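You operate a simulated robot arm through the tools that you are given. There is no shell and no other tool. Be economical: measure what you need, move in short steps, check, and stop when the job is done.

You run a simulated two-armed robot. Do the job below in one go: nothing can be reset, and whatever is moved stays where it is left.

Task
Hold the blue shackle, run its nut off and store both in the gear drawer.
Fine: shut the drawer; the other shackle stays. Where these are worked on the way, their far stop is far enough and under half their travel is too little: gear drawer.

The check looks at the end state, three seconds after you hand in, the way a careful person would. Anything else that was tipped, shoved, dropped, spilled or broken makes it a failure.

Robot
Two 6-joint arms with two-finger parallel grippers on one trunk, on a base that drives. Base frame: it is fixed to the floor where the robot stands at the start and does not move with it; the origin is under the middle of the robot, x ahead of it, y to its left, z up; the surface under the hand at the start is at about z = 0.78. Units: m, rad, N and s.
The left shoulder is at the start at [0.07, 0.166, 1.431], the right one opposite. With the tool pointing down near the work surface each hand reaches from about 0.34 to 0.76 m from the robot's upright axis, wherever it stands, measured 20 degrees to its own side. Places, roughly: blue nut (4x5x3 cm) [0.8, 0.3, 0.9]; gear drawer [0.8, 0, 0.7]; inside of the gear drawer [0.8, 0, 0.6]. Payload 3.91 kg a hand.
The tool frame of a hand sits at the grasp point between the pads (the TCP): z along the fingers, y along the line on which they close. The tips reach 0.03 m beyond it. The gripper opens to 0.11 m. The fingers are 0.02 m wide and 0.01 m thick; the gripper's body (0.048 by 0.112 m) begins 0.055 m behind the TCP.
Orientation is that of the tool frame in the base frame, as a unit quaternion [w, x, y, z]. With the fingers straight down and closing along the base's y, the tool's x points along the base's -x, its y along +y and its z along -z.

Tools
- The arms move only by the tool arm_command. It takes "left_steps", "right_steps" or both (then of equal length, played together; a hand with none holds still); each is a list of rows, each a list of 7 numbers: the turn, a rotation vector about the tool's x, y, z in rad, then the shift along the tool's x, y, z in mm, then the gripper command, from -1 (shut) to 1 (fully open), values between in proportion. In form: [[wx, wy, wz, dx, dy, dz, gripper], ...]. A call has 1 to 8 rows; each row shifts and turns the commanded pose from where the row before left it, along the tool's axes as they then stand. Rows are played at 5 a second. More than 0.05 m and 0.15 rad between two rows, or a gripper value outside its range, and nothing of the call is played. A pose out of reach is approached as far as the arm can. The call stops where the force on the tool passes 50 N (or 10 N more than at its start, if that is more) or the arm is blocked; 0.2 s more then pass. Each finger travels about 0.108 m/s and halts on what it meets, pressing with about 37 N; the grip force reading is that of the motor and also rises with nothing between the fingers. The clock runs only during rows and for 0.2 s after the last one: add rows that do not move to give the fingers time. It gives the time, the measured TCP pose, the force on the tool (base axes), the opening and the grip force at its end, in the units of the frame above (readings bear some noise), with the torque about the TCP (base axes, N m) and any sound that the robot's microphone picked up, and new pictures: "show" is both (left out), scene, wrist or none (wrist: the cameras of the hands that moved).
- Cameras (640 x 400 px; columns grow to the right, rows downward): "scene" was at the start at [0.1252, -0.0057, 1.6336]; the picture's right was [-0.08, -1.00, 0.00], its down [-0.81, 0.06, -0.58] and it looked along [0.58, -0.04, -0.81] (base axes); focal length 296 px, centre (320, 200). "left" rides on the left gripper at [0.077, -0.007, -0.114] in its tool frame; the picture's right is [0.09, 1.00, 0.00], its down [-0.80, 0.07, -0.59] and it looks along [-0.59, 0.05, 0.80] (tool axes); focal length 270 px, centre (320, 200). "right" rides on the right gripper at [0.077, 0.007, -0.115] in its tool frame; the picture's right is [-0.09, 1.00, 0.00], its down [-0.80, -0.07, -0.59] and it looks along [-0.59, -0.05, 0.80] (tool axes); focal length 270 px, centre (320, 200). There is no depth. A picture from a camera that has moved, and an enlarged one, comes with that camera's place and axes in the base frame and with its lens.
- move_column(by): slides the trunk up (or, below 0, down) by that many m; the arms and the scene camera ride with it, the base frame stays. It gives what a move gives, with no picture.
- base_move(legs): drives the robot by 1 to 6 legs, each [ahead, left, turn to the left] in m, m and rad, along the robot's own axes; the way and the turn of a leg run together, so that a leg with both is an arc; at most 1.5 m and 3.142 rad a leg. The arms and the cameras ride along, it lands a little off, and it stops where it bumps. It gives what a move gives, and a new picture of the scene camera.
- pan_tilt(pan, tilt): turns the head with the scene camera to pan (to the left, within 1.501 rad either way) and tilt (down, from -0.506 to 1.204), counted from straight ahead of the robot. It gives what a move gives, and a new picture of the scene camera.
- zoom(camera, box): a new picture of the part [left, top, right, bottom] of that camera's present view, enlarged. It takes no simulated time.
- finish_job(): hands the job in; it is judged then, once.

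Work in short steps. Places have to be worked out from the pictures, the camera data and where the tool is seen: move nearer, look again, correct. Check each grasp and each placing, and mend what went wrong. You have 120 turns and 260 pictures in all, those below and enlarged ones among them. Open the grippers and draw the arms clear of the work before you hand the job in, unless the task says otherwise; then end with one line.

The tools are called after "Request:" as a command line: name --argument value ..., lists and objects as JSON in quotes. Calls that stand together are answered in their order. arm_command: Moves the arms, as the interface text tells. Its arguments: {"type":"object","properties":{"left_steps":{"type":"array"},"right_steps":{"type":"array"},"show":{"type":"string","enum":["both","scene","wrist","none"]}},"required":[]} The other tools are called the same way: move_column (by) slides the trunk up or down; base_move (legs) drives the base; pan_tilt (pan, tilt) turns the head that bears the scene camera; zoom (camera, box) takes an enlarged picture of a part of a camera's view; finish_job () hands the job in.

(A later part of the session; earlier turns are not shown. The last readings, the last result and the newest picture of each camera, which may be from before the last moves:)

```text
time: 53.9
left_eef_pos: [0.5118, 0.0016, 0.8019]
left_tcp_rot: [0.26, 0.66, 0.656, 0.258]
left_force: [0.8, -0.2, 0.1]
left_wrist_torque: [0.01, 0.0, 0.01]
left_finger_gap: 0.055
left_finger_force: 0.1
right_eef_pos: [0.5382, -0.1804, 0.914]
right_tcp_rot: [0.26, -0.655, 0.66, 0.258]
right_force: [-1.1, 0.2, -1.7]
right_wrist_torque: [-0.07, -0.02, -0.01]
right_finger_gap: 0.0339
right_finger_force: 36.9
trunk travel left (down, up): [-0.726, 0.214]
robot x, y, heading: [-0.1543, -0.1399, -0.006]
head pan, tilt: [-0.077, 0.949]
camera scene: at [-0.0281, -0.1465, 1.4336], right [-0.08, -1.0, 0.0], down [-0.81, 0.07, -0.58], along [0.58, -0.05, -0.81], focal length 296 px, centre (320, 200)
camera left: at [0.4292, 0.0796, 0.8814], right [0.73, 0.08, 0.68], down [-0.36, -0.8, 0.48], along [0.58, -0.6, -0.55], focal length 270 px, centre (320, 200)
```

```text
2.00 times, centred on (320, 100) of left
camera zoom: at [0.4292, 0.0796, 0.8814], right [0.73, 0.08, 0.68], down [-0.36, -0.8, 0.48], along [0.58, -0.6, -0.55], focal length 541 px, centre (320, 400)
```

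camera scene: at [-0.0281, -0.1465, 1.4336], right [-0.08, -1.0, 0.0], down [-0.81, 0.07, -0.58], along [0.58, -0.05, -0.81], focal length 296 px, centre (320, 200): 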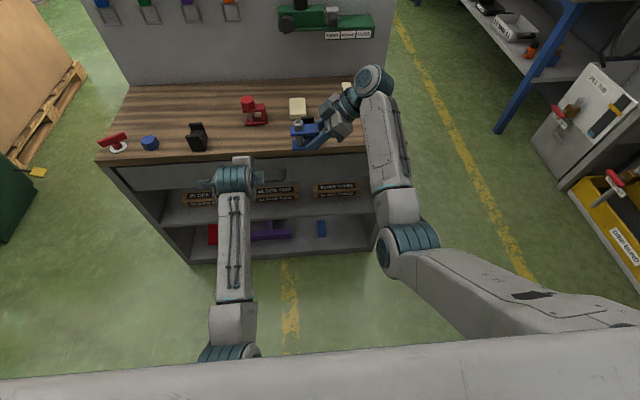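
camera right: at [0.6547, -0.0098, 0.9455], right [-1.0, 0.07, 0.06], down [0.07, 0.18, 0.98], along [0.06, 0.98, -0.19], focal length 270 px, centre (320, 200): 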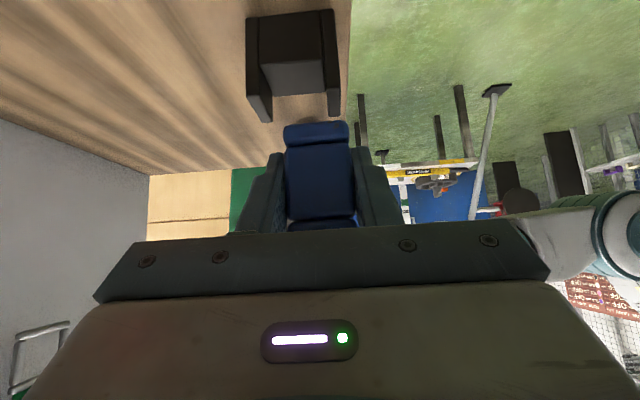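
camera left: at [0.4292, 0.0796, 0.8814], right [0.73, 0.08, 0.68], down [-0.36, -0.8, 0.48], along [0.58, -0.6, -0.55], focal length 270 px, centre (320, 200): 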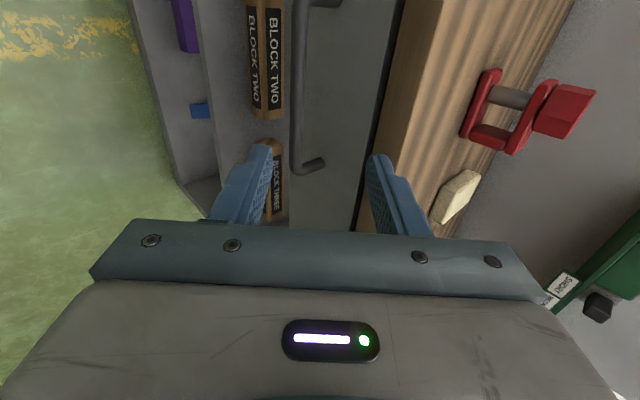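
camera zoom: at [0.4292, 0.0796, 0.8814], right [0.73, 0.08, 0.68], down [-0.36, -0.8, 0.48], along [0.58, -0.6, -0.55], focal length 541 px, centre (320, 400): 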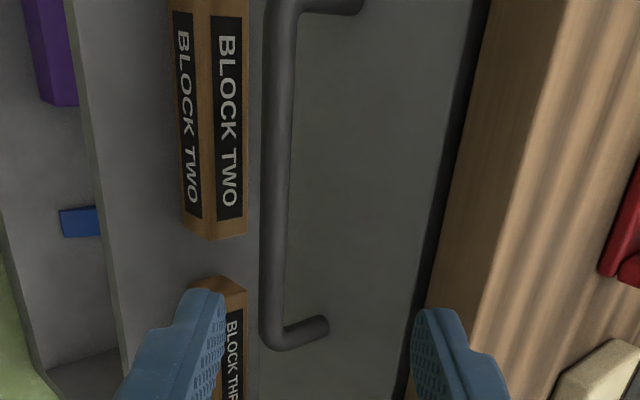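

The bar triangulates to x≈.602, z≈.678, with the drawer face near x .638. I align across, narrow the fingers to 30 mm and advance most of the way.

Request:
arm_command --left_steps '[[0, 0, 0, 0, -18.5, 0, -0.3], [0, 0, 0, 0, 0, 35, -0.45], [0, 0, 0, 0, 0, 35, -0.45], [0, 0, 0, 0, 0, 30, -0.45], [0, 0, 0, 0, 0, 0, -0.45]]' --show "none"

Request:
zoom --camera "left" --box '[220, 50, 420, 250]'

```text
time: 55.1
left_eef_pos: [0.5662, 0.0013, 0.7166]
left_tcp_rot: [0.261, 0.66, 0.655, 0.259]
left_force: [-0.1, -0.2, 0.3]
left_wrist_torque: [-0.01, 0.03, -0.04]
left_finger_gap: 0.0303
left_finger_force: 0.1
right_eef_pos: [0.5386, -0.1808, 0.9125]
right_tcp_rot: [0.26, -0.655, 0.661, 0.258]
right_force: [-0.4, -0.4, -2.7]
right_wrist_torque: [-0.02, -0.01, 0.01]
right_finger_gap: 0.0335
right_finger_force: 37.1
trunk travel left (down, up): [-0.726, 0.214]
robot x, y, heading: [-0.1528, -0.1378, -0.007]
head pan, tilt: [-0.077, 0.949]
```

```text
2.00 times, centred on (320, 150) of left
camera zoom: at [0.483, 0.079, 0.7943], right [0.73, 0.08, 0.68], down [-0.36, -0.8, 0.48], along [0.58, -0.6, -0.55], focal length 541 px, centre (320, 300)
```

zoom: 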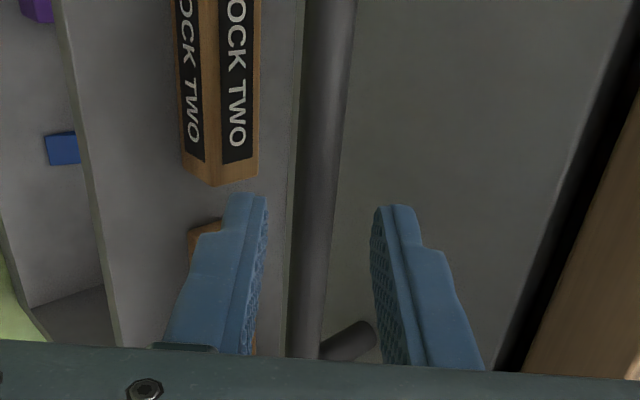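

The bar runs midway between the fingertips. I advance 34 mm and close on it.

Request:
arm_command --left_steps '[[0, 0, 0, 0, 0, 17, -0.45], [0, 0, 0, 0, 0, 17, -0.45], [0, 0, 0, 0, 0, 0, -0.8], [0, 0, 0, 0, 0, 0, -1], [0, 0, 0, 0, 0, 0, -1]]' --show "none"

Request:
zoom --camera "left" --box '[220, 50, 420, 250]'

```text
time: 56.3
left_eef_pos: [0.5885, 0.0021, 0.6896]
left_tcp_rot: [0.259, 0.661, 0.656, 0.257]
left_force: [-2.4, -0.4, -5.2]
left_wrist_torque: [-0.3, 0.1, 0.63]
left_finger_gap: 0.0134
left_finger_force: 44.3
right_eef_pos: [0.5392, -0.1798, 0.9135]
right_tcp_rot: [0.259, -0.655, 0.661, 0.258]
right_force: [0.4, 0.1, -2.4]
right_wrist_torque: [-0.04, 0.01, 0.01]
right_finger_gap: 0.034
right_finger_force: 37.1
trunk travel left (down, up): [-0.726, 0.214]
robot x, y, heading: [-0.1516, -0.1391, -0.006]
head pan, tilt: [-0.077, 0.949]
```

```text
2.00 times, centred on (320, 150) of left
camera zoom: at [0.506, 0.0795, 0.7688], right [0.73, 0.08, 0.68], down [-0.36, -0.8, 0.48], along [0.58, -0.6, -0.55], focal length 541 px, centre (320, 300)
```

zoom: 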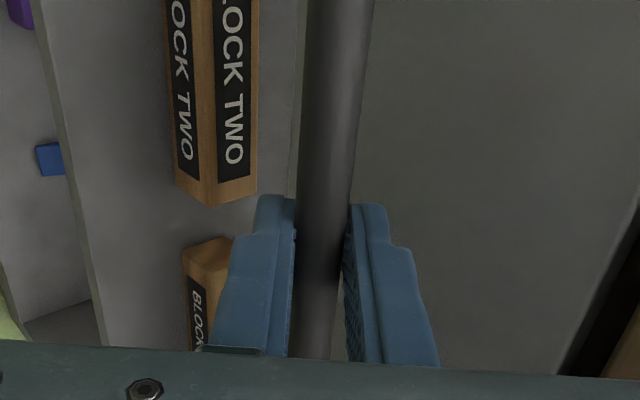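

The bar is gripped (gap 13 mm). I pull by driving back 8 cm first.

Request:
base_move --legs '[[-0.08, 0, 0]]'

```text
time: 57.4
left_eef_pos: [0.511, 0.0007, 0.6898]
left_tcp_rot: [0.26, 0.66, 0.656, 0.258]
left_force: [1.5, -2.6, -11.2]
left_wrist_torque: [-0.38, -0.19, 0.55]
left_finger_gap: 0.0136
left_finger_force: 45.4
right_eef_pos: [0.462, -0.1813, 0.9118]
right_tcp_rot: [0.259, -0.656, 0.661, 0.258]
right_force: [0.9, -0.3, -2.1]
right_wrist_torque: [-0.08, 0.0, -0.01]
right_finger_gap: 0.0338
right_finger_force: 37.2
trunk travel left (down, up): [-0.726, 0.214]
robot x, y, heading: [-0.2308, -0.1394, -0.01]
head pan, tilt: [-0.077, 0.949]
camera scene: at [-0.1039, -0.1458, 1.4335], right [-0.08, -1.0, 0.0], down [-0.81, 0.07, -0.58], along [0.58, -0.05, -0.81], focal length 296 px, centre (320, 200)
```

scene: 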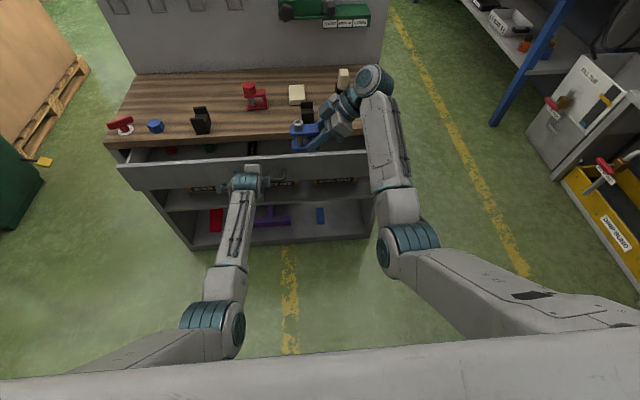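

The drawer is sliding open smoothly. I keep pulling by another 20 cm.

Request:
base_move --legs '[[-0.1, 0, 0], [-0.1, 0, 0]]'

```text
time: 59.2
left_eef_pos: [0.3323, 0.0017, 0.6949]
left_tcp_rot: [0.265, 0.658, 0.655, 0.261]
left_force: [-1.8, -0.1, 4.9]
left_wrist_torque: [-0.12, 0.14, 0.56]
left_finger_gap: 0.0138
left_finger_force: 45.2
right_eef_pos: [0.278, -0.1792, 0.9133]
right_tcp_rot: [0.26, -0.655, 0.66, 0.258]
right_force: [-0.4, 0.4, -1.4]
right_wrist_torque: [-0.05, -0.01, -0.01]
right_finger_gap: 0.034
right_finger_force: 37.2
trunk travel left (down, up): [-0.726, 0.214]
robot x, y, heading: [-0.4086, -0.1432, -0.006]
head pan, tilt: [-0.077, 0.949]
stopped in leg 2: the force on the tool passed its limit at 105 N (the readings are from after the stop); the commanded pose is now the measured one
camera scene: at [-0.288, -0.1452, 1.4336], right [-0.08, -1.0, 0.0], down [-0.81, 0.07, -0.58], along [0.58, -0.05, -0.81], focal length 296 px, centre (320, 200)
```

scene: 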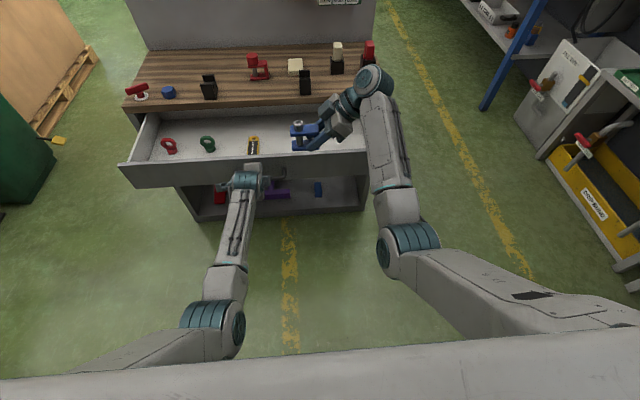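

The drawer is at its far stop (front near x .37), with a few things inside at the left and middle. I release the handle and withdraw the left hand.

Request:
arm_command --left_steps '[[0, 0, 0, 0, 0, 0, -0.6], [0, 0, 0, 0, 0, 0, -0.4], [0, 0, 0, 0, 0, -20, -0.4], [0, 0, 0, 0, 0, -35, -0.4], [0, 0, 0, 0, 0, -40, -0.4], [0, 0, 0, 0, 0, -40, -0.2], [0, 0, 0, 0, 0, -40, 0]]' --show "scene"

Request:
zoom --camera "scene" --box '[110, 90, 380, 200]'

```text
time: 60.8
left_eef_pos: [0.214, 0.0164, 0.8242]
left_tcp_rot: [0.258, 0.659, 0.651, 0.273]
left_force: [-0.2, -0.1, 0.1]
left_wrist_torque: [0.02, 0.01, 0.02]
left_finger_gap: 0.0552
left_finger_force: 0.1
right_eef_pos: [0.2781, -0.1787, 0.9145]
right_tcp_rot: [0.259, -0.656, 0.66, 0.258]
right_force: [-0.3, 0.4, -2.0]
right_wrist_torque: [-0.08, 0.01, 0.01]
right_finger_gap: 0.0337
right_finger_force: 37.1
trunk travel left (down, up): [-0.726, 0.214]
robot x, y, heading: [-0.4112, -0.1373, -0.009]
head pan, tilt: [-0.077, 0.949]
camera scene: at [-0.2878, -0.1444, 1.4337], right [-0.08, -1.0, 0.0], down [-0.81, 0.07, -0.58], along [0.58, -0.05, -0.81], focal length 296 px, centre (320, 200)
```

scene: 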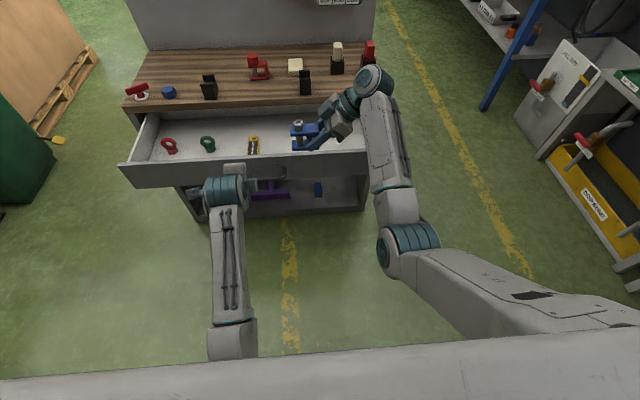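

```text
2.37 times, centred on (245, 145) of scene
camera zoom: at [-0.2878, -0.1444, 1.4337], right [-0.08, -1.0, 0.0], down [-0.81, 0.07, -0.58], along [0.58, -0.05, -0.81], focal length 701 px, centre (498, 330)
```

zoom: 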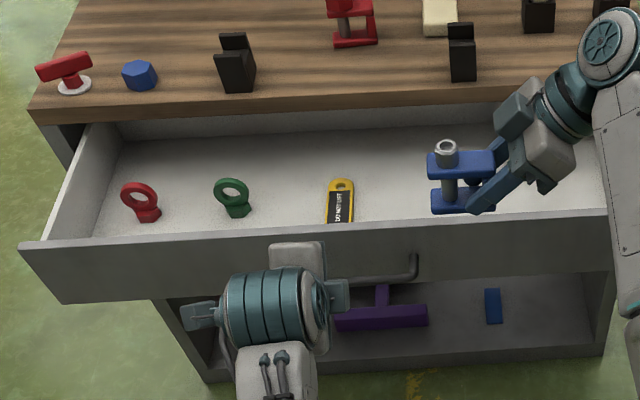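

I drive forward 20 cm so that the shackle hangs over the open drawer.

Request:
base_move --legs '[[0.12, 0, 0], [0.1, 0, 0]]'

Request:
zoom --camera "left" --box '[0, 0, 640, 400]'

Request:
zoom --camera "right" --box '[0, 0, 640, 400]'

```text
time: 62.8
left_eef_pos: [0.4311, 0.0135, 0.819]
left_tcp_rot: [0.256, 0.66, 0.653, 0.269]
left_force: [-0.3, 0.1, -1.1]
left_wrist_torque: [0.01, -0.02, -0.02]
left_finger_gap: 0.0553
left_finger_force: 0.2
right_eef_pos: [0.4994, -0.1815, 0.9128]
right_tcp_rot: [0.26, -0.655, 0.661, 0.258]
right_force: [1.2, -0.8, -2.1]
right_wrist_torque: [-0.03, 0.02, 0.0]
right_finger_gap: 0.0338
right_finger_force: 37.6
trunk travel left (down, up): [-0.726, 0.214]
robot x, y, heading: [-0.1897, -0.1438, -0.004]
head pan, tilt: [-0.077, 0.949]
camera scene: at [-0.0665, -0.1466, 1.4336], right [-0.08, -1.0, 0.0], down [-0.81, 0.07, -0.58], along [0.58, -0.05, -0.81], focal length 296 px, centre (320, 200)
```

scene: 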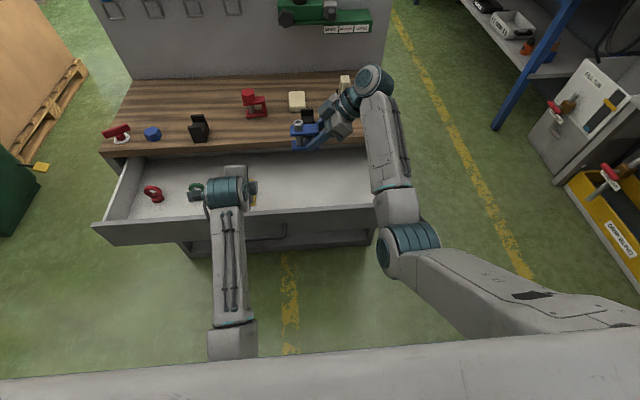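

```text
1.00 times, centred on (320, 200) of left (not enlarged: the box is as wide or as high as the picture)
camera zoom: at [0.3474, 0.0901, 0.8981], right [0.72, 0.07, 0.69], down [-0.36, -0.81, 0.46], along [0.59, -0.58, -0.56], focal length 270 px, centre (320, 200)
```

zoom: 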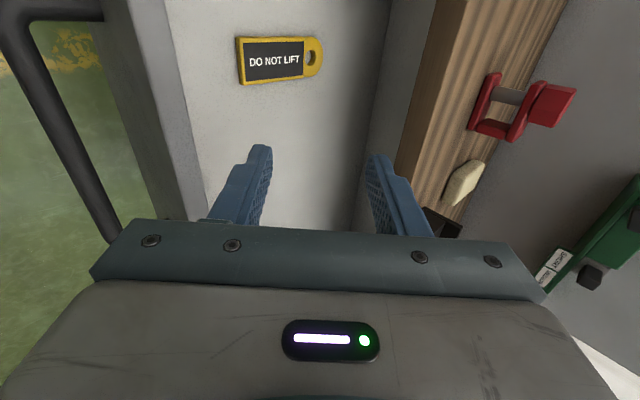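

```text
1.00 times, centred on (320, 200) of right (not enlarged: the box is as wide or as high as the picture)
camera zoom: at [0.4926, -0.3163, 0.9451], right [-1.0, 0.07, 0.06], down [0.07, 0.18, 0.98], along [0.06, 0.98, -0.18], focal length 270 px, centre (320, 200)
```

zoom: 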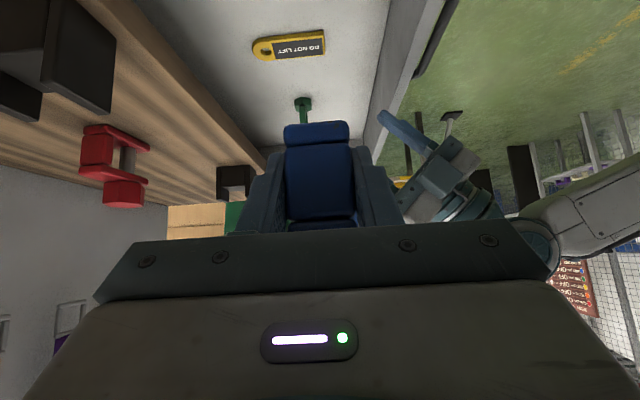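

The drawer's right half is clear (a "DO NOT LIFT" tag lies at y≈.04, to be left alone). I lower the shackle toward the floor around y≈−.1.

Request:
arm_command --right_steps '[[0, 0, 0, 20.5, 0, 31.5, -1], [0, 0, 0, 20.5, 0, 31.5, -1], [0, 0, 0, 20.5, 0, 31.5, -1], [0, 0, 0, 20.5, 0, 31.5, -1], [0, 0, 0, 20.5, 0, 31.5, -1], [0, 0, 0, 0, 0, 0, -1]]' --show "wrist"

Request:
zoom --camera "scene" --box '[230, 120, 410, 230]'

Request:
zoom --camera "left" --box '[0, 0, 640, 400]'

```text
time: 64.2
left_eef_pos: [0.4314, 0.0148, 0.8183]
left_tcp_rot: [0.256, 0.661, 0.652, 0.269]
left_force: [0.0, 0.8, -0.3]
left_wrist_torque: [0.0, 0.0, 0.0]
left_finger_gap: 0.055
left_finger_force: 0.1
right_eef_pos: [0.4962, -0.1498, 0.7286]
right_tcp_rot: [0.259, -0.656, 0.66, 0.258]
right_force: [0.1, 0.7, -0.9]
right_wrist_torque: [-0.05, 0.01, 0.04]
right_finger_gap: 0.0338
right_finger_force: 37.2
trunk travel left (down, up): [-0.726, 0.214]
robot x, y, heading: [-0.1908, -0.1395, -0.01]
head pan, tilt: [-0.077, 0.949]
camera right: at [0.49, -0.2837, 0.7608], right [-1.0, 0.07, 0.06], down [0.07, 0.18, 0.98], along [0.06, 0.98, -0.19], focal length 270 px, centre (320, 200)
```

right: 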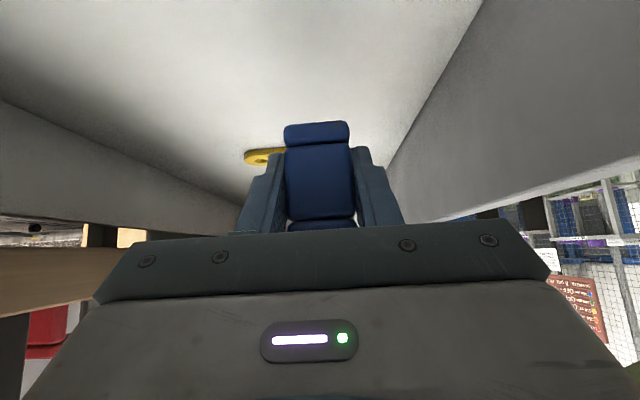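

```text
3.56 times, centred on (320, 175) of scene
camera zoom: at [-0.0676, -0.1465, 1.4337], right [-0.08, -1.0, 0.0], down [-0.81, 0.07, -0.58], along [0.58, -0.05, -0.81], focal length 1051 px, centre (320, 289)
```

zoom: 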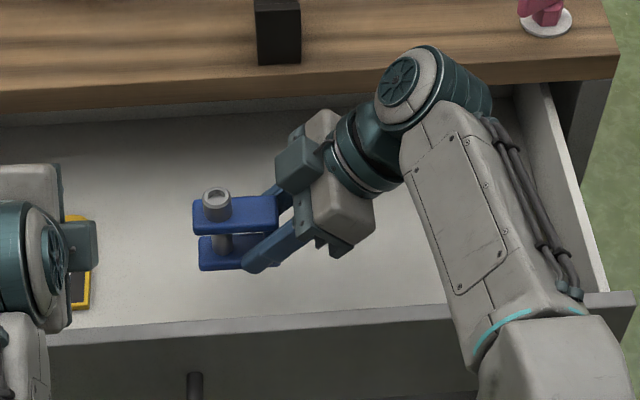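

```text
1.00 times, centred on (320, 200) of left (not enlarged: the box is as wide or as high as the picture)
camera zoom: at [0.3466, 0.0909, 0.8985], right [0.72, 0.07, 0.69], down [-0.36, -0.81, 0.46], along [0.59, -0.58, -0.56], focal length 270 px, centre (320, 200)
```

zoom: 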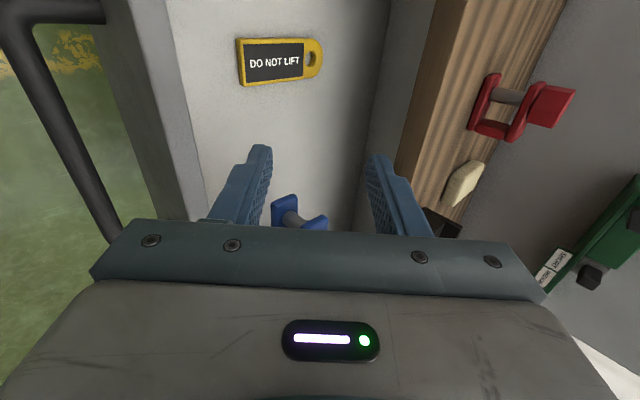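

Inside the drawer now and clear. I go straight down gradually, watching the force.

Request:
arm_command --right_steps '[[0, 0, 0, 6.8, 0, 7.3, -1], [0, 0, 0, 6.8, 0, 7.3, -1], [0, 0, 0, 3.4, 0, 3.7, -1], [0, 0, 0, 3.4, 0, 3.7, -1], [0, 0, 0, 0, 0, 0, -1]]' --show "none"

Request:
zoom --camera "scene" --box '[230, 120, 410, 230]'

Request:
zoom --camera "right" --box '[180, 60, 460, 240]'

```text
time: 65.4
left_eef_pos: [0.4313, 0.0149, 0.8181]
left_tcp_rot: [0.256, 0.661, 0.652, 0.27]
left_force: [0.6, 0.2, -0.4]
left_wrist_torque: [0.03, 0.0, -0.02]
left_finger_gap: 0.0549
left_finger_force: 0.1
right_eef_pos: [0.4992, -0.1494, 0.6997]
right_tcp_rot: [0.26, -0.656, 0.66, 0.259]
right_force: [0.0, -0.6, -1.7]
right_wrist_torque: [-0.06, 0.0, -0.04]
right_finger_gap: 0.034
right_finger_force: 37.0
trunk travel left (down, up): [-0.726, 0.214]
robot x, y, heading: [-0.1886, -0.1392, -0.005]
head pan, tilt: [-0.077, 0.949]
```

```text
3.56 times, centred on (320, 175) of scene
camera zoom: at [-0.0671, -0.1465, 1.4336], right [-0.08, -1.0, 0.0], down [-0.81, 0.07, -0.58], along [0.58, -0.05, -0.81], focal length 1051 px, centre (320, 289)
```

zoom: 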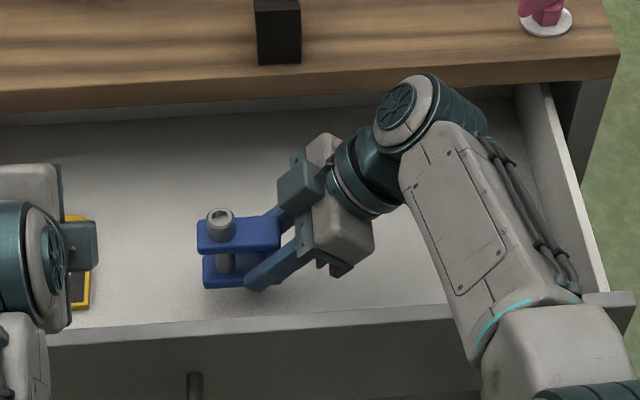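

```text
2.22 times, centred on (320, 150) of right
camera zoom: at [0.4922, -0.2845, 0.7311], right [-1.0, 0.07, 0.06], down [0.07, 0.18, 0.98], along [0.06, 0.98, -0.18], focal length 601 px, centre (320, 311)
```

zoom: 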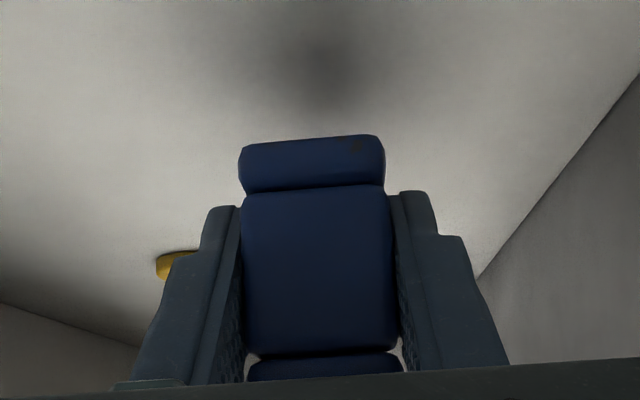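

The tag's sight line suggests the floor is near z≈.635, about 3 cm lower. I continue in small steps.

Request:
arm_command --right_steps '[[0, 0, 0, 4.1, 0, 4.4, -1], [0, 0, 0, 4.1, 0, 4.4, -1], [0, 0, 0, 2.7, 0, 2.9, -1], [0, 0, 0, 2.7, 0, 2.9, -1], [0, 0, 0, 0, 0, 0, -1]]' --show "none"

Request:
arm_command --right_steps '[[0, 0, 0, 1.4, 0, 1.5, -1], [0, 0, 0, 1.4, 0, 1.5, -1], [0, 0, 0, 0, 0, 0, -1]]' --show "none"

Request:
arm_command --right_steps '[[0, 0, 0, 1.4, 0, 1.5, -1], [0, 0, 0, 1.4, 0, 1.5, -1], [0, 0, 0, 0, 0, 0, -1]]' --show "wrist"

```text
time: 66.6
left_eef_pos: [0.4319, 0.0154, 0.8202]
left_tcp_rot: [0.256, 0.661, 0.652, 0.27]
left_force: [-0.3, -0.4, -0.5]
left_wrist_torque: [-0.02, 0.01, 0.01]
left_finger_gap: 0.055
left_finger_force: 0.0
right_eef_pos: [0.4998, -0.1497, 0.6793]
right_tcp_rot: [0.26, -0.655, 0.661, 0.258]
right_force: [0.2, -0.1, -2.1]
right_wrist_torque: [-0.05, 0.0, -0.02]
right_finger_gap: 0.0338
right_finger_force: 36.8
trunk travel left (down, up): [-0.726, 0.214]
robot x, y, heading: [-0.1927, -0.1392, -0.008]
head pan, tilt: [-0.077, 0.949]
```

```text
time: 67.4
left_eef_pos: [0.4306, 0.0152, 0.8201]
left_tcp_rot: [0.255, 0.661, 0.653, 0.269]
left_force: [0.5, 0.0, 0.4]
left_wrist_torque: [-0.03, 0.01, 0.03]
left_finger_gap: 0.055
left_finger_force: 0.0
right_eef_pos: [0.4997, -0.1495, 0.6755]
right_tcp_rot: [0.26, -0.655, 0.66, 0.258]
right_force: [-0.8, 1.1, -2.4]
right_wrist_torque: [0.0, 0.02, -0.01]
right_finger_gap: 0.0338
right_finger_force: 37.3
trunk travel left (down, up): [-0.726, 0.214]
robot x, y, heading: [-0.1906, -0.1425, -0.012]
head pan, tilt: [-0.077, 0.949]
```

```text
time: 68.2
left_eef_pos: [0.4315, 0.0153, 0.8177]
left_tcp_rot: [0.256, 0.661, 0.652, 0.27]
left_force: [-1.0, 0.4, 0.6]
left_wrist_torque: [0.01, 0.05, -0.01]
left_finger_gap: 0.055
left_finger_force: 0.0
right_eef_pos: [0.5004, -0.1496, 0.6697]
right_tcp_rot: [0.26, -0.656, 0.66, 0.258]
right_force: [0.0, 0.0, -2.3]
right_wrist_torque: [-0.03, 0.01, 0.02]
right_finger_gap: 0.0339
right_finger_force: 36.6
trunk travel left (down, up): [-0.726, 0.214]
robot x, y, heading: [-0.1919, -0.1393, -0.007]
head pan, tilt: [-0.077, 0.949]
camera right: at [0.4931, -0.2843, 0.7023], right [-1.0, 0.07, 0.06], down [0.07, 0.18, 0.98], along [0.06, 0.98, -0.19], focal length 270 px, centre (320, 200)
```

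right: 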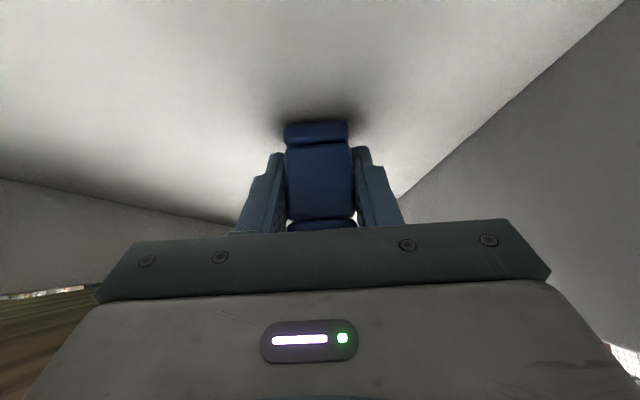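

Shadow closing under the shackle: nearly there. I go on in 1–2 mm steps.

Request:
arm_command --right_steps '[[0, 0, 0, 1.4, 0, 1.5, -1], [0, 0, 0, 1.4, 0, 1.5, -1], [0, 0, 0, 0, 0, 0, -1]]' --show "none"

Request:
arm_command --right_steps '[[0, 0, 0, 1.4, 0, 1.5, -1], [0, 0, 0, 0.7, 0, 0.75, -1], [0, 0, 0, 0, 0, 0, -1]]' --show "none"

Request:
zoom --camera "right" --box '[220, 80, 420, 240]'

```text
time: 69.0
left_eef_pos: [0.4298, 0.0154, 0.8202]
left_tcp_rot: [0.256, 0.661, 0.652, 0.27]
left_force: [0.3, 0.4, -0.3]
left_wrist_torque: [0.01, -0.02, 0.05]
left_finger_gap: 0.0549
left_finger_force: 0.0
right_eef_pos: [0.5009, -0.1491, 0.6688]
right_tcp_rot: [0.262, -0.656, 0.66, 0.258]
right_force: [-0.5, -0.3, 9.7]
right_wrist_torque: [0.77, 0.17, -0.02]
right_finger_gap: 0.0338
right_finger_force: 36.4
trunk travel left (down, up): [-0.726, 0.214]
robot x, y, heading: [-0.1911, -0.14, -0.009]
head pan, tilt: [-0.077, 0.949]
```

```text
time: 69.8
left_eef_pos: [0.428, 0.0153, 0.8213]
left_tcp_rot: [0.257, 0.66, 0.651, 0.272]
left_force: [-0.6, 0.3, -0.3]
left_wrist_torque: [-0.03, 0.0, 0.01]
left_finger_gap: 0.055
left_finger_force: 0.1
right_eef_pos: [0.4975, -0.1498, 0.668]
right_tcp_rot: [0.264, -0.656, 0.66, 0.256]
right_force: [2.5, 0.0, 32.3]
right_wrist_torque: [0.42, 0.54, 0.07]
right_finger_gap: 0.0337
right_finger_force: 36.9
trunk travel left (down, up): [-0.726, 0.214]
robot x, y, heading: [-0.1935, -0.1428, -0.006]
head pan, tilt: [-0.077, 0.949]
```

```text
2.50 times, centred on (320, 160) of right
camera zoom: at [0.4916, -0.2843, 0.6997], right [-1.0, 0.07, 0.05], down [0.07, 0.18, 0.98], along [0.06, 0.98, -0.18], focal length 676 px, centre (320, 300)
```

zoom: 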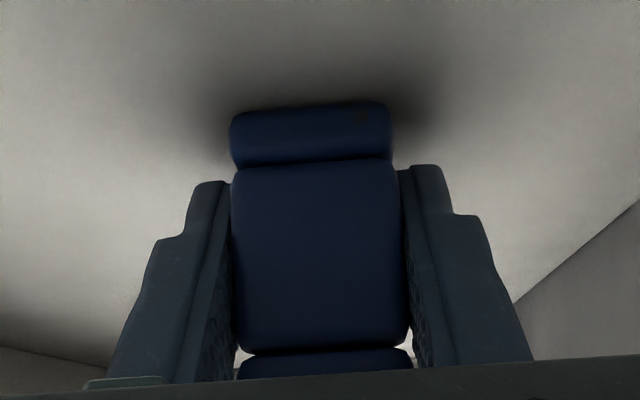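

Firm floor contact. I relieve the press by 3 mm, open, and withdraw along the finger direction.

Request:
arm_command --right_steps '[[0, 0, 0, -2, 0, -2.1, -1], [0, 0, 0, 0, 0, 0, -0.2], [0, 0, 0, 0, 0, 0, 0.1], [0, 0, 0, 0, 0, -15, 0.1], [0, 0, 0, 0, 0, -30, 0.1], [0, 0, 0, -5, 0, -40, 0.1], [0, 0, 0, -15, 0, -40, 0.1], [0, 0, 0, -15, 0, -40, 0.1]]' --show "wrist"

Request:
zoom --camera "scene" --box '[230, 120, 410, 230]'

```text
time: 71.6
left_eef_pos: [0.4308, 0.0144, 0.8195]
left_tcp_rot: [0.255, 0.661, 0.652, 0.27]
left_force: [-0.2, 0.3, -0.2]
left_wrist_torque: [-0.01, 0.01, 0.01]
left_finger_gap: 0.0551
left_finger_force: 0.0
right_eef_pos: [0.4959, -0.2367, 0.8105]
right_tcp_rot: [0.259, -0.656, 0.66, 0.258]
right_force: [-0.9, -1.0, -0.2]
right_wrist_torque: [-0.01, 0.02, 0.0]
right_finger_gap: 0.0602
right_finger_force: 0.0
trunk travel left (down, up): [-0.726, 0.214]
robot x, y, heading: [-0.1939, -0.1371, -0.012]
head pan, tilt: [-0.077, 0.949]
camera right: at [0.4889, -0.3717, 0.8425], right [-1.0, 0.07, 0.06], down [0.07, 0.18, 0.98], along [0.06, 0.98, -0.19], focal length 270 px, centre (320, 200)
```

right: 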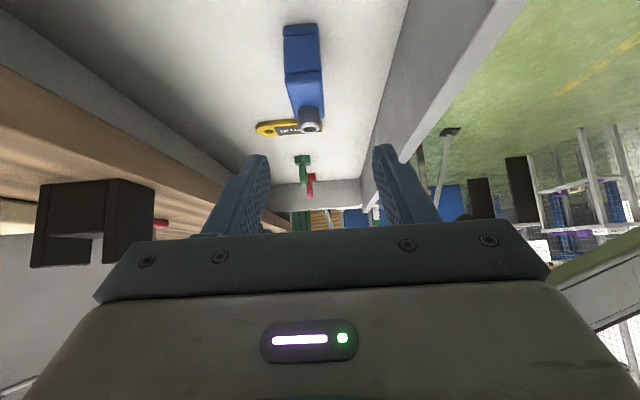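

```text
3.56 times, centred on (320, 175) of scene
camera zoom: at [-0.0679, -0.1471, 1.4337], right [-0.08, -1.0, 0.0], down [-0.81, 0.07, -0.58], along [0.58, -0.05, -0.81], focal length 1051 px, centre (320, 289)
```

zoom: 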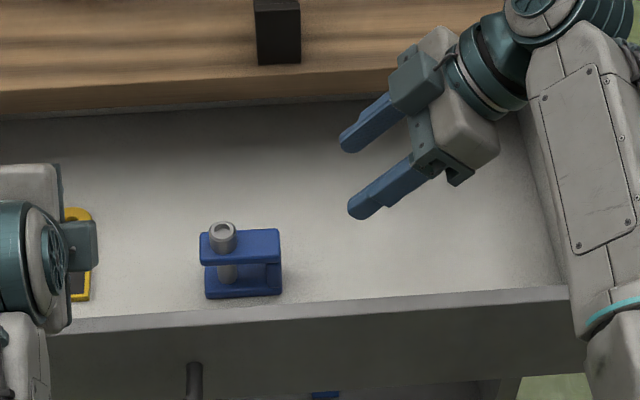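

The shackle stands freely in the drawer. Now I raise the right hand out of the way and turn the left hand so it closes along y, keeping the forward tilt for reach to the nut.

Request:
arm_command --right_steps '[[0, 0, 0, -23, 17, -24, 0.1], [0, 0, 0, -23, 17, -24, 0.1], [0, 0, 0, -23, 17, -24, 0.1], [0, 0, 0, 0, 0, 0, 0.1], [0, 0, 0, 0, 0, 0, 0.1], [0, 0, 0, 0, 0, 0, 0.1], [0, 0, 0, 0, 0, 0, 0.1], [0, 0, 0, 0, 0, 0, 0.1]]' --left_steps '[[0, 0, 0, 0, 24, -25, 0.1], [0, 0, 0, 0, 24, -25, 0.1], [0, 0, -0.15, 0, 0, 0, 0.1], [0, 0, -0.15, 0, 0, 0, 0.1], [0, 0, -0.15, 0, 0, 0, 0.1], [0, 0, -0.15, 0, 0, 0, 0.1], [0, 0, -0.15, 0, 0, 0, 0.1], [0, 0, -0.15, 0, 0, 0, 0.1]]' --show "none"

Request:
arm_command --left_steps '[[0, 0, -0.15, 0, 0, 0, 0.1], [0, 0, -0.15, 0, 0, 0, 0.1], [0, 0, -0.15, 0, 0, 0, 0.1], [0, 0, -0.11, 0, 0, 0, 0.1], [0, 0, -0.11, 0, 0, 0, 0.1]]' --show "scene"

```text
time: 73.4
left_eef_pos: [0.4278, 0.0304, 0.8784]
left_tcp_rot: [0.337, 0.313, 0.876, 0.148]
left_force: [-0.4, 0.0, -1.4]
left_wrist_torque: [-0.01, 0.02, 0.0]
left_finger_gap: 0.0606
left_finger_force: 0.0
right_eef_pos: [0.4468, -0.2352, 0.9119]
right_tcp_rot: [0.259, -0.656, 0.66, 0.259]
right_force: [-0.1, -0.2, 0.1]
right_wrist_torque: [-0.02, 0.0, 0.01]
right_finger_gap: 0.0606
right_finger_force: 0.1
trunk travel left (down, up): [-0.726, 0.214]
robot x, y, heading: [-0.1906, -0.1408, -0.006]
head pan, tilt: [-0.077, 0.949]
```

```text
time: 74.6
left_eef_pos: [0.4291, 0.0295, 0.8814]
left_tcp_rot: [0.367, 0.008, 0.93, 0.029]
left_force: [1.0, 0.4, -0.8]
left_wrist_torque: [0.03, 0.0, 0.0]
left_finger_gap: 0.0603
left_finger_force: 0.0
right_eef_pos: [0.4474, -0.2339, 0.9105]
right_tcp_rot: [0.26, -0.655, 0.66, 0.258]
right_force: [0.0, 0.0, 0.0]
right_wrist_torque: [-0.04, -0.02, -0.01]
right_finger_gap: 0.0605
right_finger_force: 0.0
trunk travel left (down, up): [-0.726, 0.214]
robot x, y, heading: [-0.1904, -0.1401, -0.003]
head pan, tilt: [-0.077, 0.949]
camera scene: at [-0.0674, -0.1466, 1.4336], right [-0.08, -1.0, 0.0], down [-0.81, 0.07, -0.58], along [0.58, -0.05, -0.81], focal length 296 px, centre (320, 200)
```

scene: 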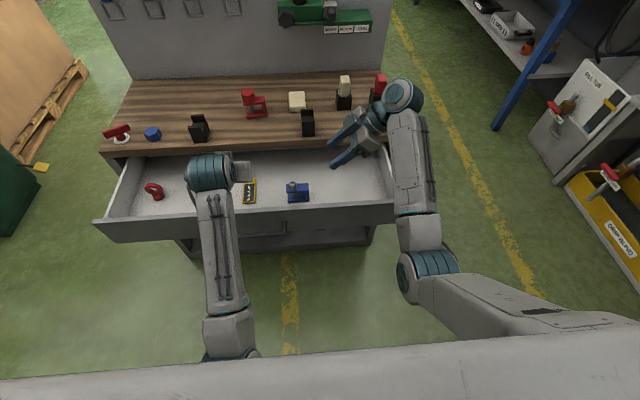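

Good. I drive left and slightly forward so the left hand lines up with the parked nut.

Request:
base_move --legs '[[0, 0.29, 0], [0.08, 0, 0]]'

Request:
zoom --camera "left" --box '[0, 0, 640, 400]'

```text
time: 77.3
left_eef_pos: [0.5113, 0.3235, 0.885]
left_tcp_rot: [0.37, 0.009, 0.928, 0.029]
left_force: [0.3, 0.7, -0.1]
left_wrist_torque: [-0.03, 0.01, -0.01]
left_finger_gap: 0.0604
left_finger_force: 0.0
right_eef_pos: [0.5279, 0.0571, 0.9112]
right_tcp_rot: [0.26, -0.655, 0.661, 0.257]
right_force: [1.2, 1.3, -1.2]
right_wrist_torque: [-0.01, 0.01, 0.06]
right_finger_gap: 0.0604
right_finger_force: 0.1
trunk travel left (down, up): [-0.726, 0.214]
robot x, y, heading: [-0.1091, 0.1517, -0.009]
head pan, tilt: [-0.077, 0.949]
camera scene: at [0.0132, 0.1447, 1.4337], right [-0.08, -1.0, 0.0], down [-0.81, 0.07, -0.58], along [0.58, -0.05, -0.81], focal length 296 px, centre (320, 200)
```

scene: 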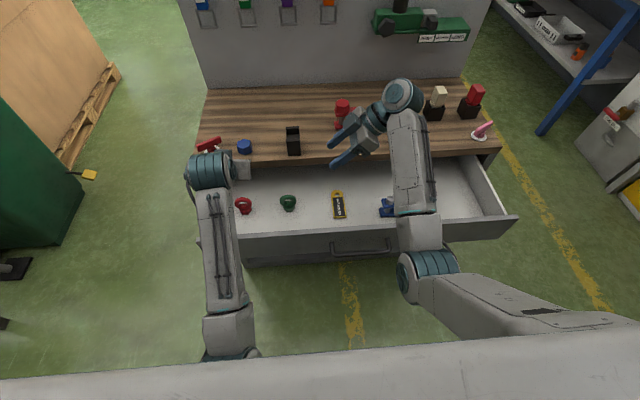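

```text
1.00 times, centred on (320, 200) of left (not enlarged: the box is as wide or as high as the picture)
camera zoom: at [0.3769, 0.3138, 0.9137], right [-0.07, 1.0, 0.0], down [0.17, 0.01, 0.99], along [0.98, 0.07, -0.17], focal length 270 px, centre (320, 200)
```

zoom: 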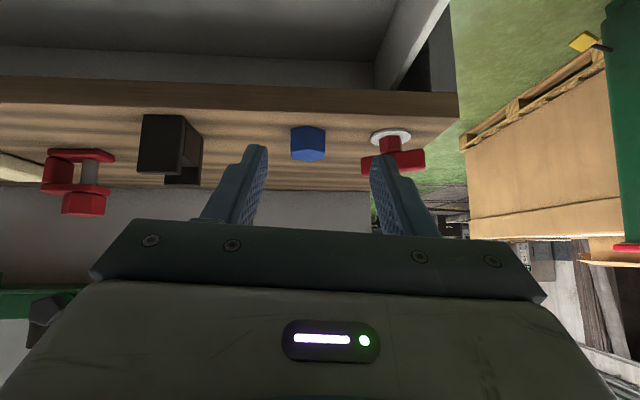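

The nut is at (.680, .320) in this view. I go up over the bench edge first, then down along the fingers.

Request:
arm_command --left_steps '[[0.06, 0, 0, -35, 0, 0, 0.1], [0, 0, 0, -35, 0, 0, 0.1], [0, 0, 0, 0, -2, 40, 0.1], [0, 0, 0, 0, -2, 40, 0.1], [0, 0, 0, 0, -2, 35, 0.1], [0, 0, 0, 0, 0, 0, 0.1]]' --show "wrist"

Request:
zoom --camera "scene" --box '[190, 110, 310, 190]'

```text
time: 78.7
left_eef_pos: [0.6406, 0.3126, 0.8494]
left_tcp_rot: [0.37, 0.02, 0.929, 0.002]
left_force: [-0.8, 0.2, 0.6]
left_wrist_torque: [0.0, 0.04, 0.02]
left_finger_gap: 0.0602
left_finger_force: 0.1
right_eef_pos: [0.5259, 0.0583, 0.9112]
right_tcp_rot: [0.26, -0.656, 0.66, 0.258]
right_force: [-0.3, -0.1, 0.0]
right_wrist_torque: [-0.01, 0.01, 0.01]
right_finger_gap: 0.0605
right_finger_force: 0.0
trunk travel left (down, up): [-0.726, 0.214]
robot x, y, heading: [-0.1114, 0.1496, -0.007]
head pan, tilt: [-0.077, 0.949]
camera left: at [0.5061, 0.31, 0.8787], right [-0.03, 1.0, -0.04], down [0.17, 0.05, 0.98], along [0.98, 0.02, -0.17], focal length 270 px, centre (320, 200)
```

left: 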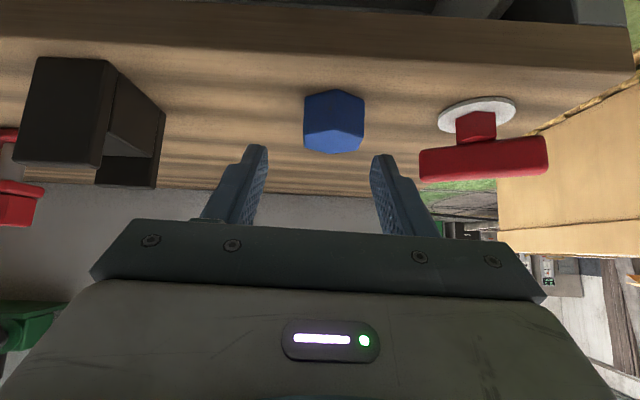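

```text
5.00 times, centred on (250, 150) of scene
camera zoom: at [0.0124, 0.1442, 1.4337], right [-0.08, -1.0, 0.0], down [-0.81, 0.07, -0.58], along [0.58, -0.05, -0.81], focal length 1478 px, centre (670, 450)
```

zoom: 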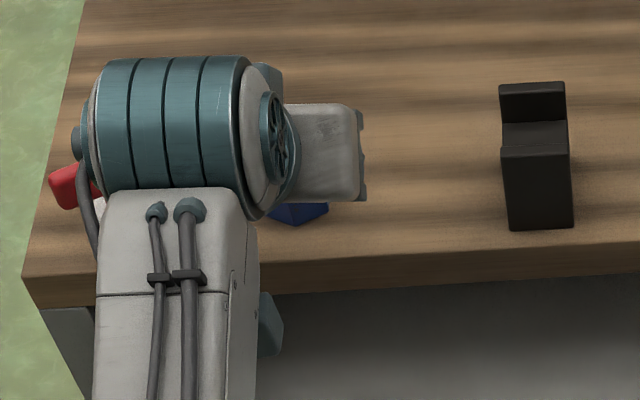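

The nut is 8 mm to the left of the hand's midline. I correct and advance the last 4.5 cm, then close.

Request:
arm_command --left_steps '[[0, 0, 0, 0, 8, 0, 0.1], [0, 0, 0, 1, 0, 15, 0.1], [0, 0, 0, 1, 0, 15, 0.1], [0, 0, 0, 1, 0, 14, 0.1], [0, 0, 0, 0, 0, 0, 0.1]]' --show "wrist"

```text
time: 79.9
left_eef_pos: [0.6683, 0.3199, 0.815]
left_tcp_rot: [0.37, 0.02, 0.929, 0.002]
left_force: [0.2, 0.6, -0.8]
left_wrist_torque: [0.04, -0.01, -0.02]
left_finger_gap: 0.0602
left_finger_force: 0.1
right_eef_pos: [0.5279, 0.0565, 0.9123]
right_tcp_rot: [0.26, -0.656, 0.66, 0.259]
right_force: [-0.7, 0.0, 1.0]
right_wrist_torque: [0.02, 0.01, 0.01]
right_finger_gap: 0.0606
right_finger_force: 0.0
trunk travel left (down, up): [-0.726, 0.214]
robot x, y, heading: [-0.1134, 0.1492, -0.003]
head pan, tilt: [-0.077, 0.949]
camera left: at [0.5349, 0.3184, 0.8448], right [-0.03, 1.0, -0.04], down [0.17, 0.05, 0.98], along [0.98, 0.02, -0.18], focal length 270 px, centre (320, 200)
```

left: 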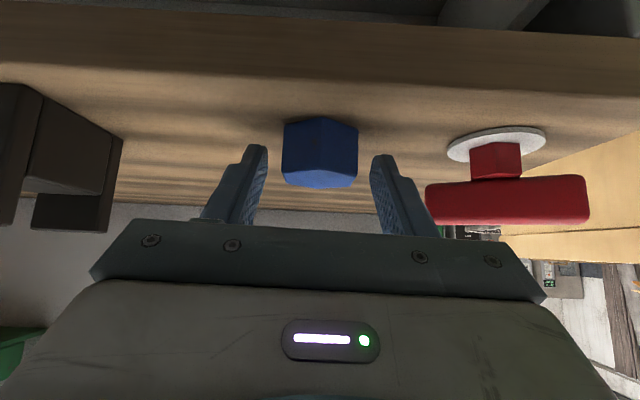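

The nut is between the fingertips. I close.

Request:
arm_command --left_steps '[[0, 0, 0, 0, 0, 1, -0.1], [0, 0, 0, 0, 0, 0, -0.4], [0, 0, 0, 0, 0, 0, -1], [0, 0, 0, 0, 0, 0, -1]]' --show "wrist"

```text
time: 80.9
left_eef_pos: [0.6707, 0.3195, 0.8139]
left_tcp_rot: [0.37, 0.02, 0.929, 0.002]
left_force: [-0.6, 0.6, -0.1]
left_wrist_torque: [0.0, 0.0, -0.02]
left_finger_gap: 0.0393
left_finger_force: 36.6
right_eef_pos: [0.5278, 0.0584, 0.9118]
right_tcp_rot: [0.26, -0.655, 0.66, 0.258]
right_force: [-0.1, -0.2, -0.3]
right_wrist_torque: [-0.05, 0.02, 0.02]
right_finger_gap: 0.0604
right_finger_force: 0.2
trunk travel left (down, up): [-0.726, 0.214]
robot x, y, heading: [-0.1126, 0.153, -0.007]
head pan, tilt: [-0.077, 0.949]
camera left: at [0.5357, 0.3181, 0.8439], right [-0.03, 1.0, -0.04], down [0.17, 0.05, 0.98], along [0.98, 0.02, -0.18], focal length 270 px, centre (320, 200)
```

left: 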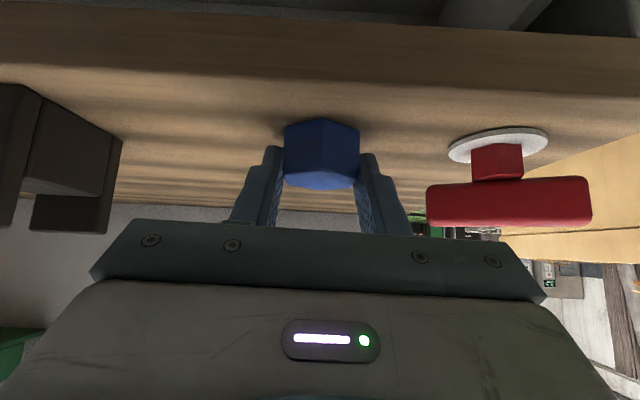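

The nut is held (gap 39 mm). I lift it, then back off and shift right.

Request:
arm_command --left_steps '[[0, 0, 0, -7, 0, -7, -1], [0, 0, 0, -25, 0, -27, -1], [0, 0, 0, -25, 0, -27, -1], [0, 0, 0, -20, 0, -22, -1]]' --show "wrist"

Request:
base_move --legs '[[-0.1, 0, 0], [0, -0.16, 0]]'

Request:
zoom --camera "scene" --box '[190, 110, 410, 230]'

```text
time: 81.9
left_eef_pos: [0.6688, 0.3152, 0.9272]
left_tcp_rot: [0.371, 0.02, 0.929, 0.001]
left_force: [0.5, -0.9, 0.0]
left_wrist_torque: [-0.01, 0.01, -0.01]
left_finger_gap: 0.0393
left_finger_force: 36.8
right_eef_pos: [0.528, 0.0569, 0.9126]
right_tcp_rot: [0.26, -0.655, 0.66, 0.259]
right_force: [-0.4, 0.2, -0.1]
right_wrist_torque: [-0.02, 0.01, 0.02]
right_finger_gap: 0.0605
right_finger_force: 0.0
trunk travel left (down, up): [-0.726, 0.214]
robot x, y, heading: [-0.1092, 0.1527, -0.004]
head pan, tilt: [-0.077, 0.949]
camera left: at [0.5336, 0.3151, 0.9571], right [-0.03, 1.0, -0.04], down [0.17, 0.05, 0.98], along [0.98, 0.02, -0.18], focal length 270 px, centre (320, 200)
```

left: 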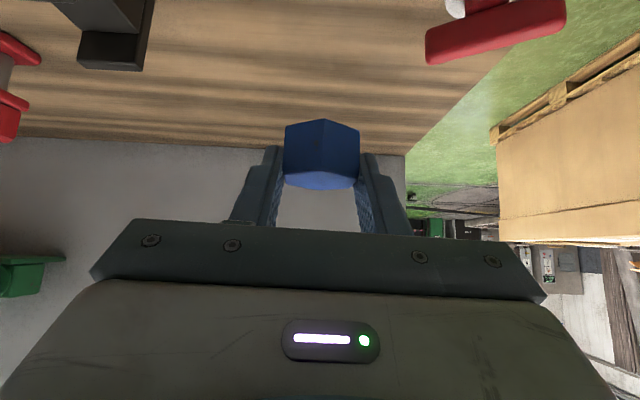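

```text
time: 84.1
left_eef_pos: [0.5676, 0.1569, 0.9262]
left_tcp_rot: [0.37, 0.02, 0.929, 0.001]
left_force: [-0.6, 0.6, -0.3]
left_wrist_torque: [-0.06, 0.02, -0.03]
left_finger_gap: 0.039
left_finger_force: 36.7
right_eef_pos: [0.4274, -0.104, 0.9105]
right_tcp_rot: [0.259, -0.656, 0.661, 0.258]
right_force: [-0.7, 0.0, 0.1]
right_wrist_torque: [0.0, 0.01, 0.01]
right_finger_gap: 0.0604
right_finger_force: 0.0
trunk travel left (down, up): [-0.726, 0.214]
robot x, y, heading: [-0.213, -0.0099, -0.011]
head pan, tilt: [-0.077, 0.949]
camera scene: at [-0.0868, -0.0168, 1.4336], right [-0.08, -1.0, 0.0], down [-0.81, 0.07, -0.58], along [0.58, -0.05, -0.81], focal length 296 px, centre (320, 200)
```

scene: 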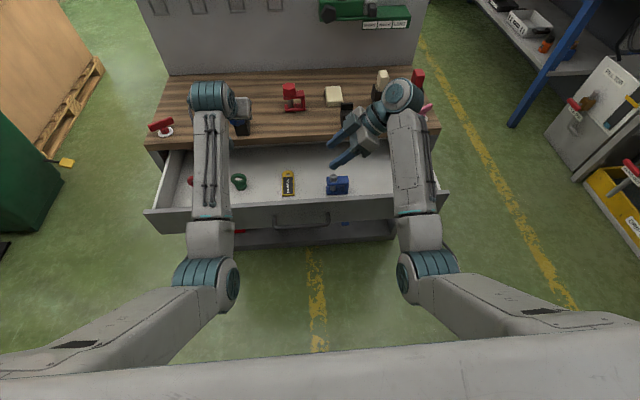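

```text
2.91 times, centred on (300, 170) of scene
camera zoom: at [-0.0868, -0.0168, 1.4336], right [-0.08, -1.0, 0.0], down [-0.81, 0.07, -0.58], along [0.58, -0.05, -0.81], focal length 860 px, centre (378, 287)
```

zoom: 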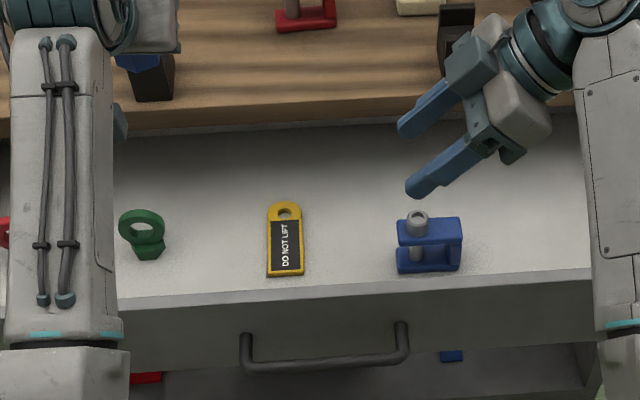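

Free floor lies between the tag and the shackle, around (.53, −.035). To set the nut down upright I yaw the left hand by −90° about the vertical, so it leans in from the left.

Request:
arm_command --left_steps '[[0.101, 0, 0.108, 0, 0, 0, -1], [0.101, 0, 0.108, 0, 0, 0, -1], [0.101, 0, 0.108, 0, 0, 0, -1], [0.101, 0, 0.108, 0, 0, 0, -1], [0.101, 0, 0.108, 0, 0, 0, -1], [0.101, 0, 0.108, 0, 0, 0, -1], [0.101, 0, 0.108, 0, 0, 0, -1], [0.101, 0, 0.108, 0, 0, 0, -1]]' --show "none"

Request:
arm_command --left_steps '[[0.101, 0, 0.108, 0, 0, 0, -1], [0.101, 0, 0.108, 0, 0, 0, -1], [0.06, 0, 0.065, 0, 0, 0, -1], [0, 0, 0, 0, 0, 0, -1]]' --show "both"

```text
time: 85.9
left_eef_pos: [0.5694, 0.1553, 0.9266]
left_tcp_rot: [0.298, 0.538, 0.762, -0.203]
left_force: [-0.3, 0.5, -0.1]
left_wrist_torque: [-0.01, 0.03, -0.01]
left_finger_gap: 0.0393
left_finger_force: 36.5
right_eef_pos: [0.4276, -0.1038, 0.9108]
right_tcp_rot: [0.26, -0.655, 0.66, 0.259]
right_force: [-1.2, -0.4, -0.3]
right_wrist_torque: [0.01, -0.03, 0.0]
right_finger_gap: 0.0604
right_finger_force: 0.1
trunk travel left (down, up): [-0.726, 0.214]
robot x, y, heading: [-0.2149, -0.0123, -0.007]
head pan, tilt: [-0.077, 0.949]
```

```text
time: 86.9
left_eef_pos: [0.5697, 0.1557, 0.9271]
left_tcp_rot: [0.252, 0.672, 0.647, -0.257]
left_force: [0.3, 0.3, -0.6]
left_wrist_torque: [0.02, 0.0, -0.03]
left_finger_gap: 0.0393
left_finger_force: 37.0
right_eef_pos: [0.4273, -0.1039, 0.9113]
right_tcp_rot: [0.26, -0.656, 0.66, 0.259]
right_force: [0.0, -0.3, -0.6]
right_wrist_torque: [-0.03, -0.03, -0.01]
right_finger_gap: 0.0602
right_finger_force: 0.0
trunk travel left (down, up): [-0.726, 0.214]
robot x, y, heading: [-0.2144, -0.0113, -0.005]
head pan, tilt: [-0.077, 0.949]
camera scene: at [-0.0871, -0.0174, 1.4336], right [-0.08, -1.0, 0.0], down [-0.81, 0.07, -0.58], along [0.58, -0.05, -0.81], focal length 296 px, centre (320, 200)
camera left: at [0.5663, 0.2904, 0.9597], right [1.0, 0.03, -0.05], down [0.06, -0.2, 0.98], along [0.02, -0.98, -0.2], focal length 270 px, centre (320, 200)
```

scene: 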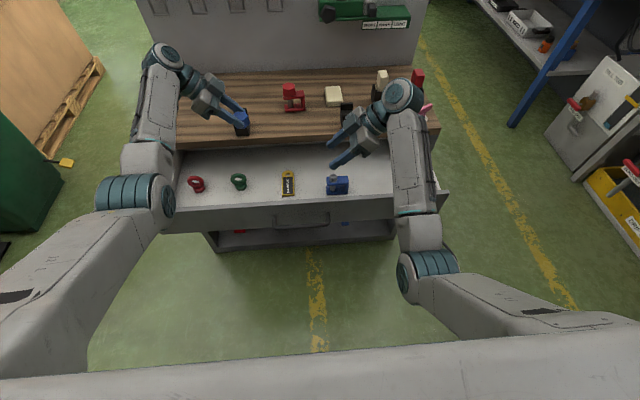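
left: 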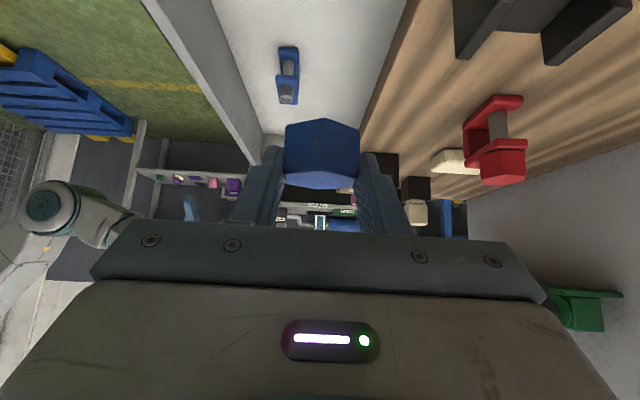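

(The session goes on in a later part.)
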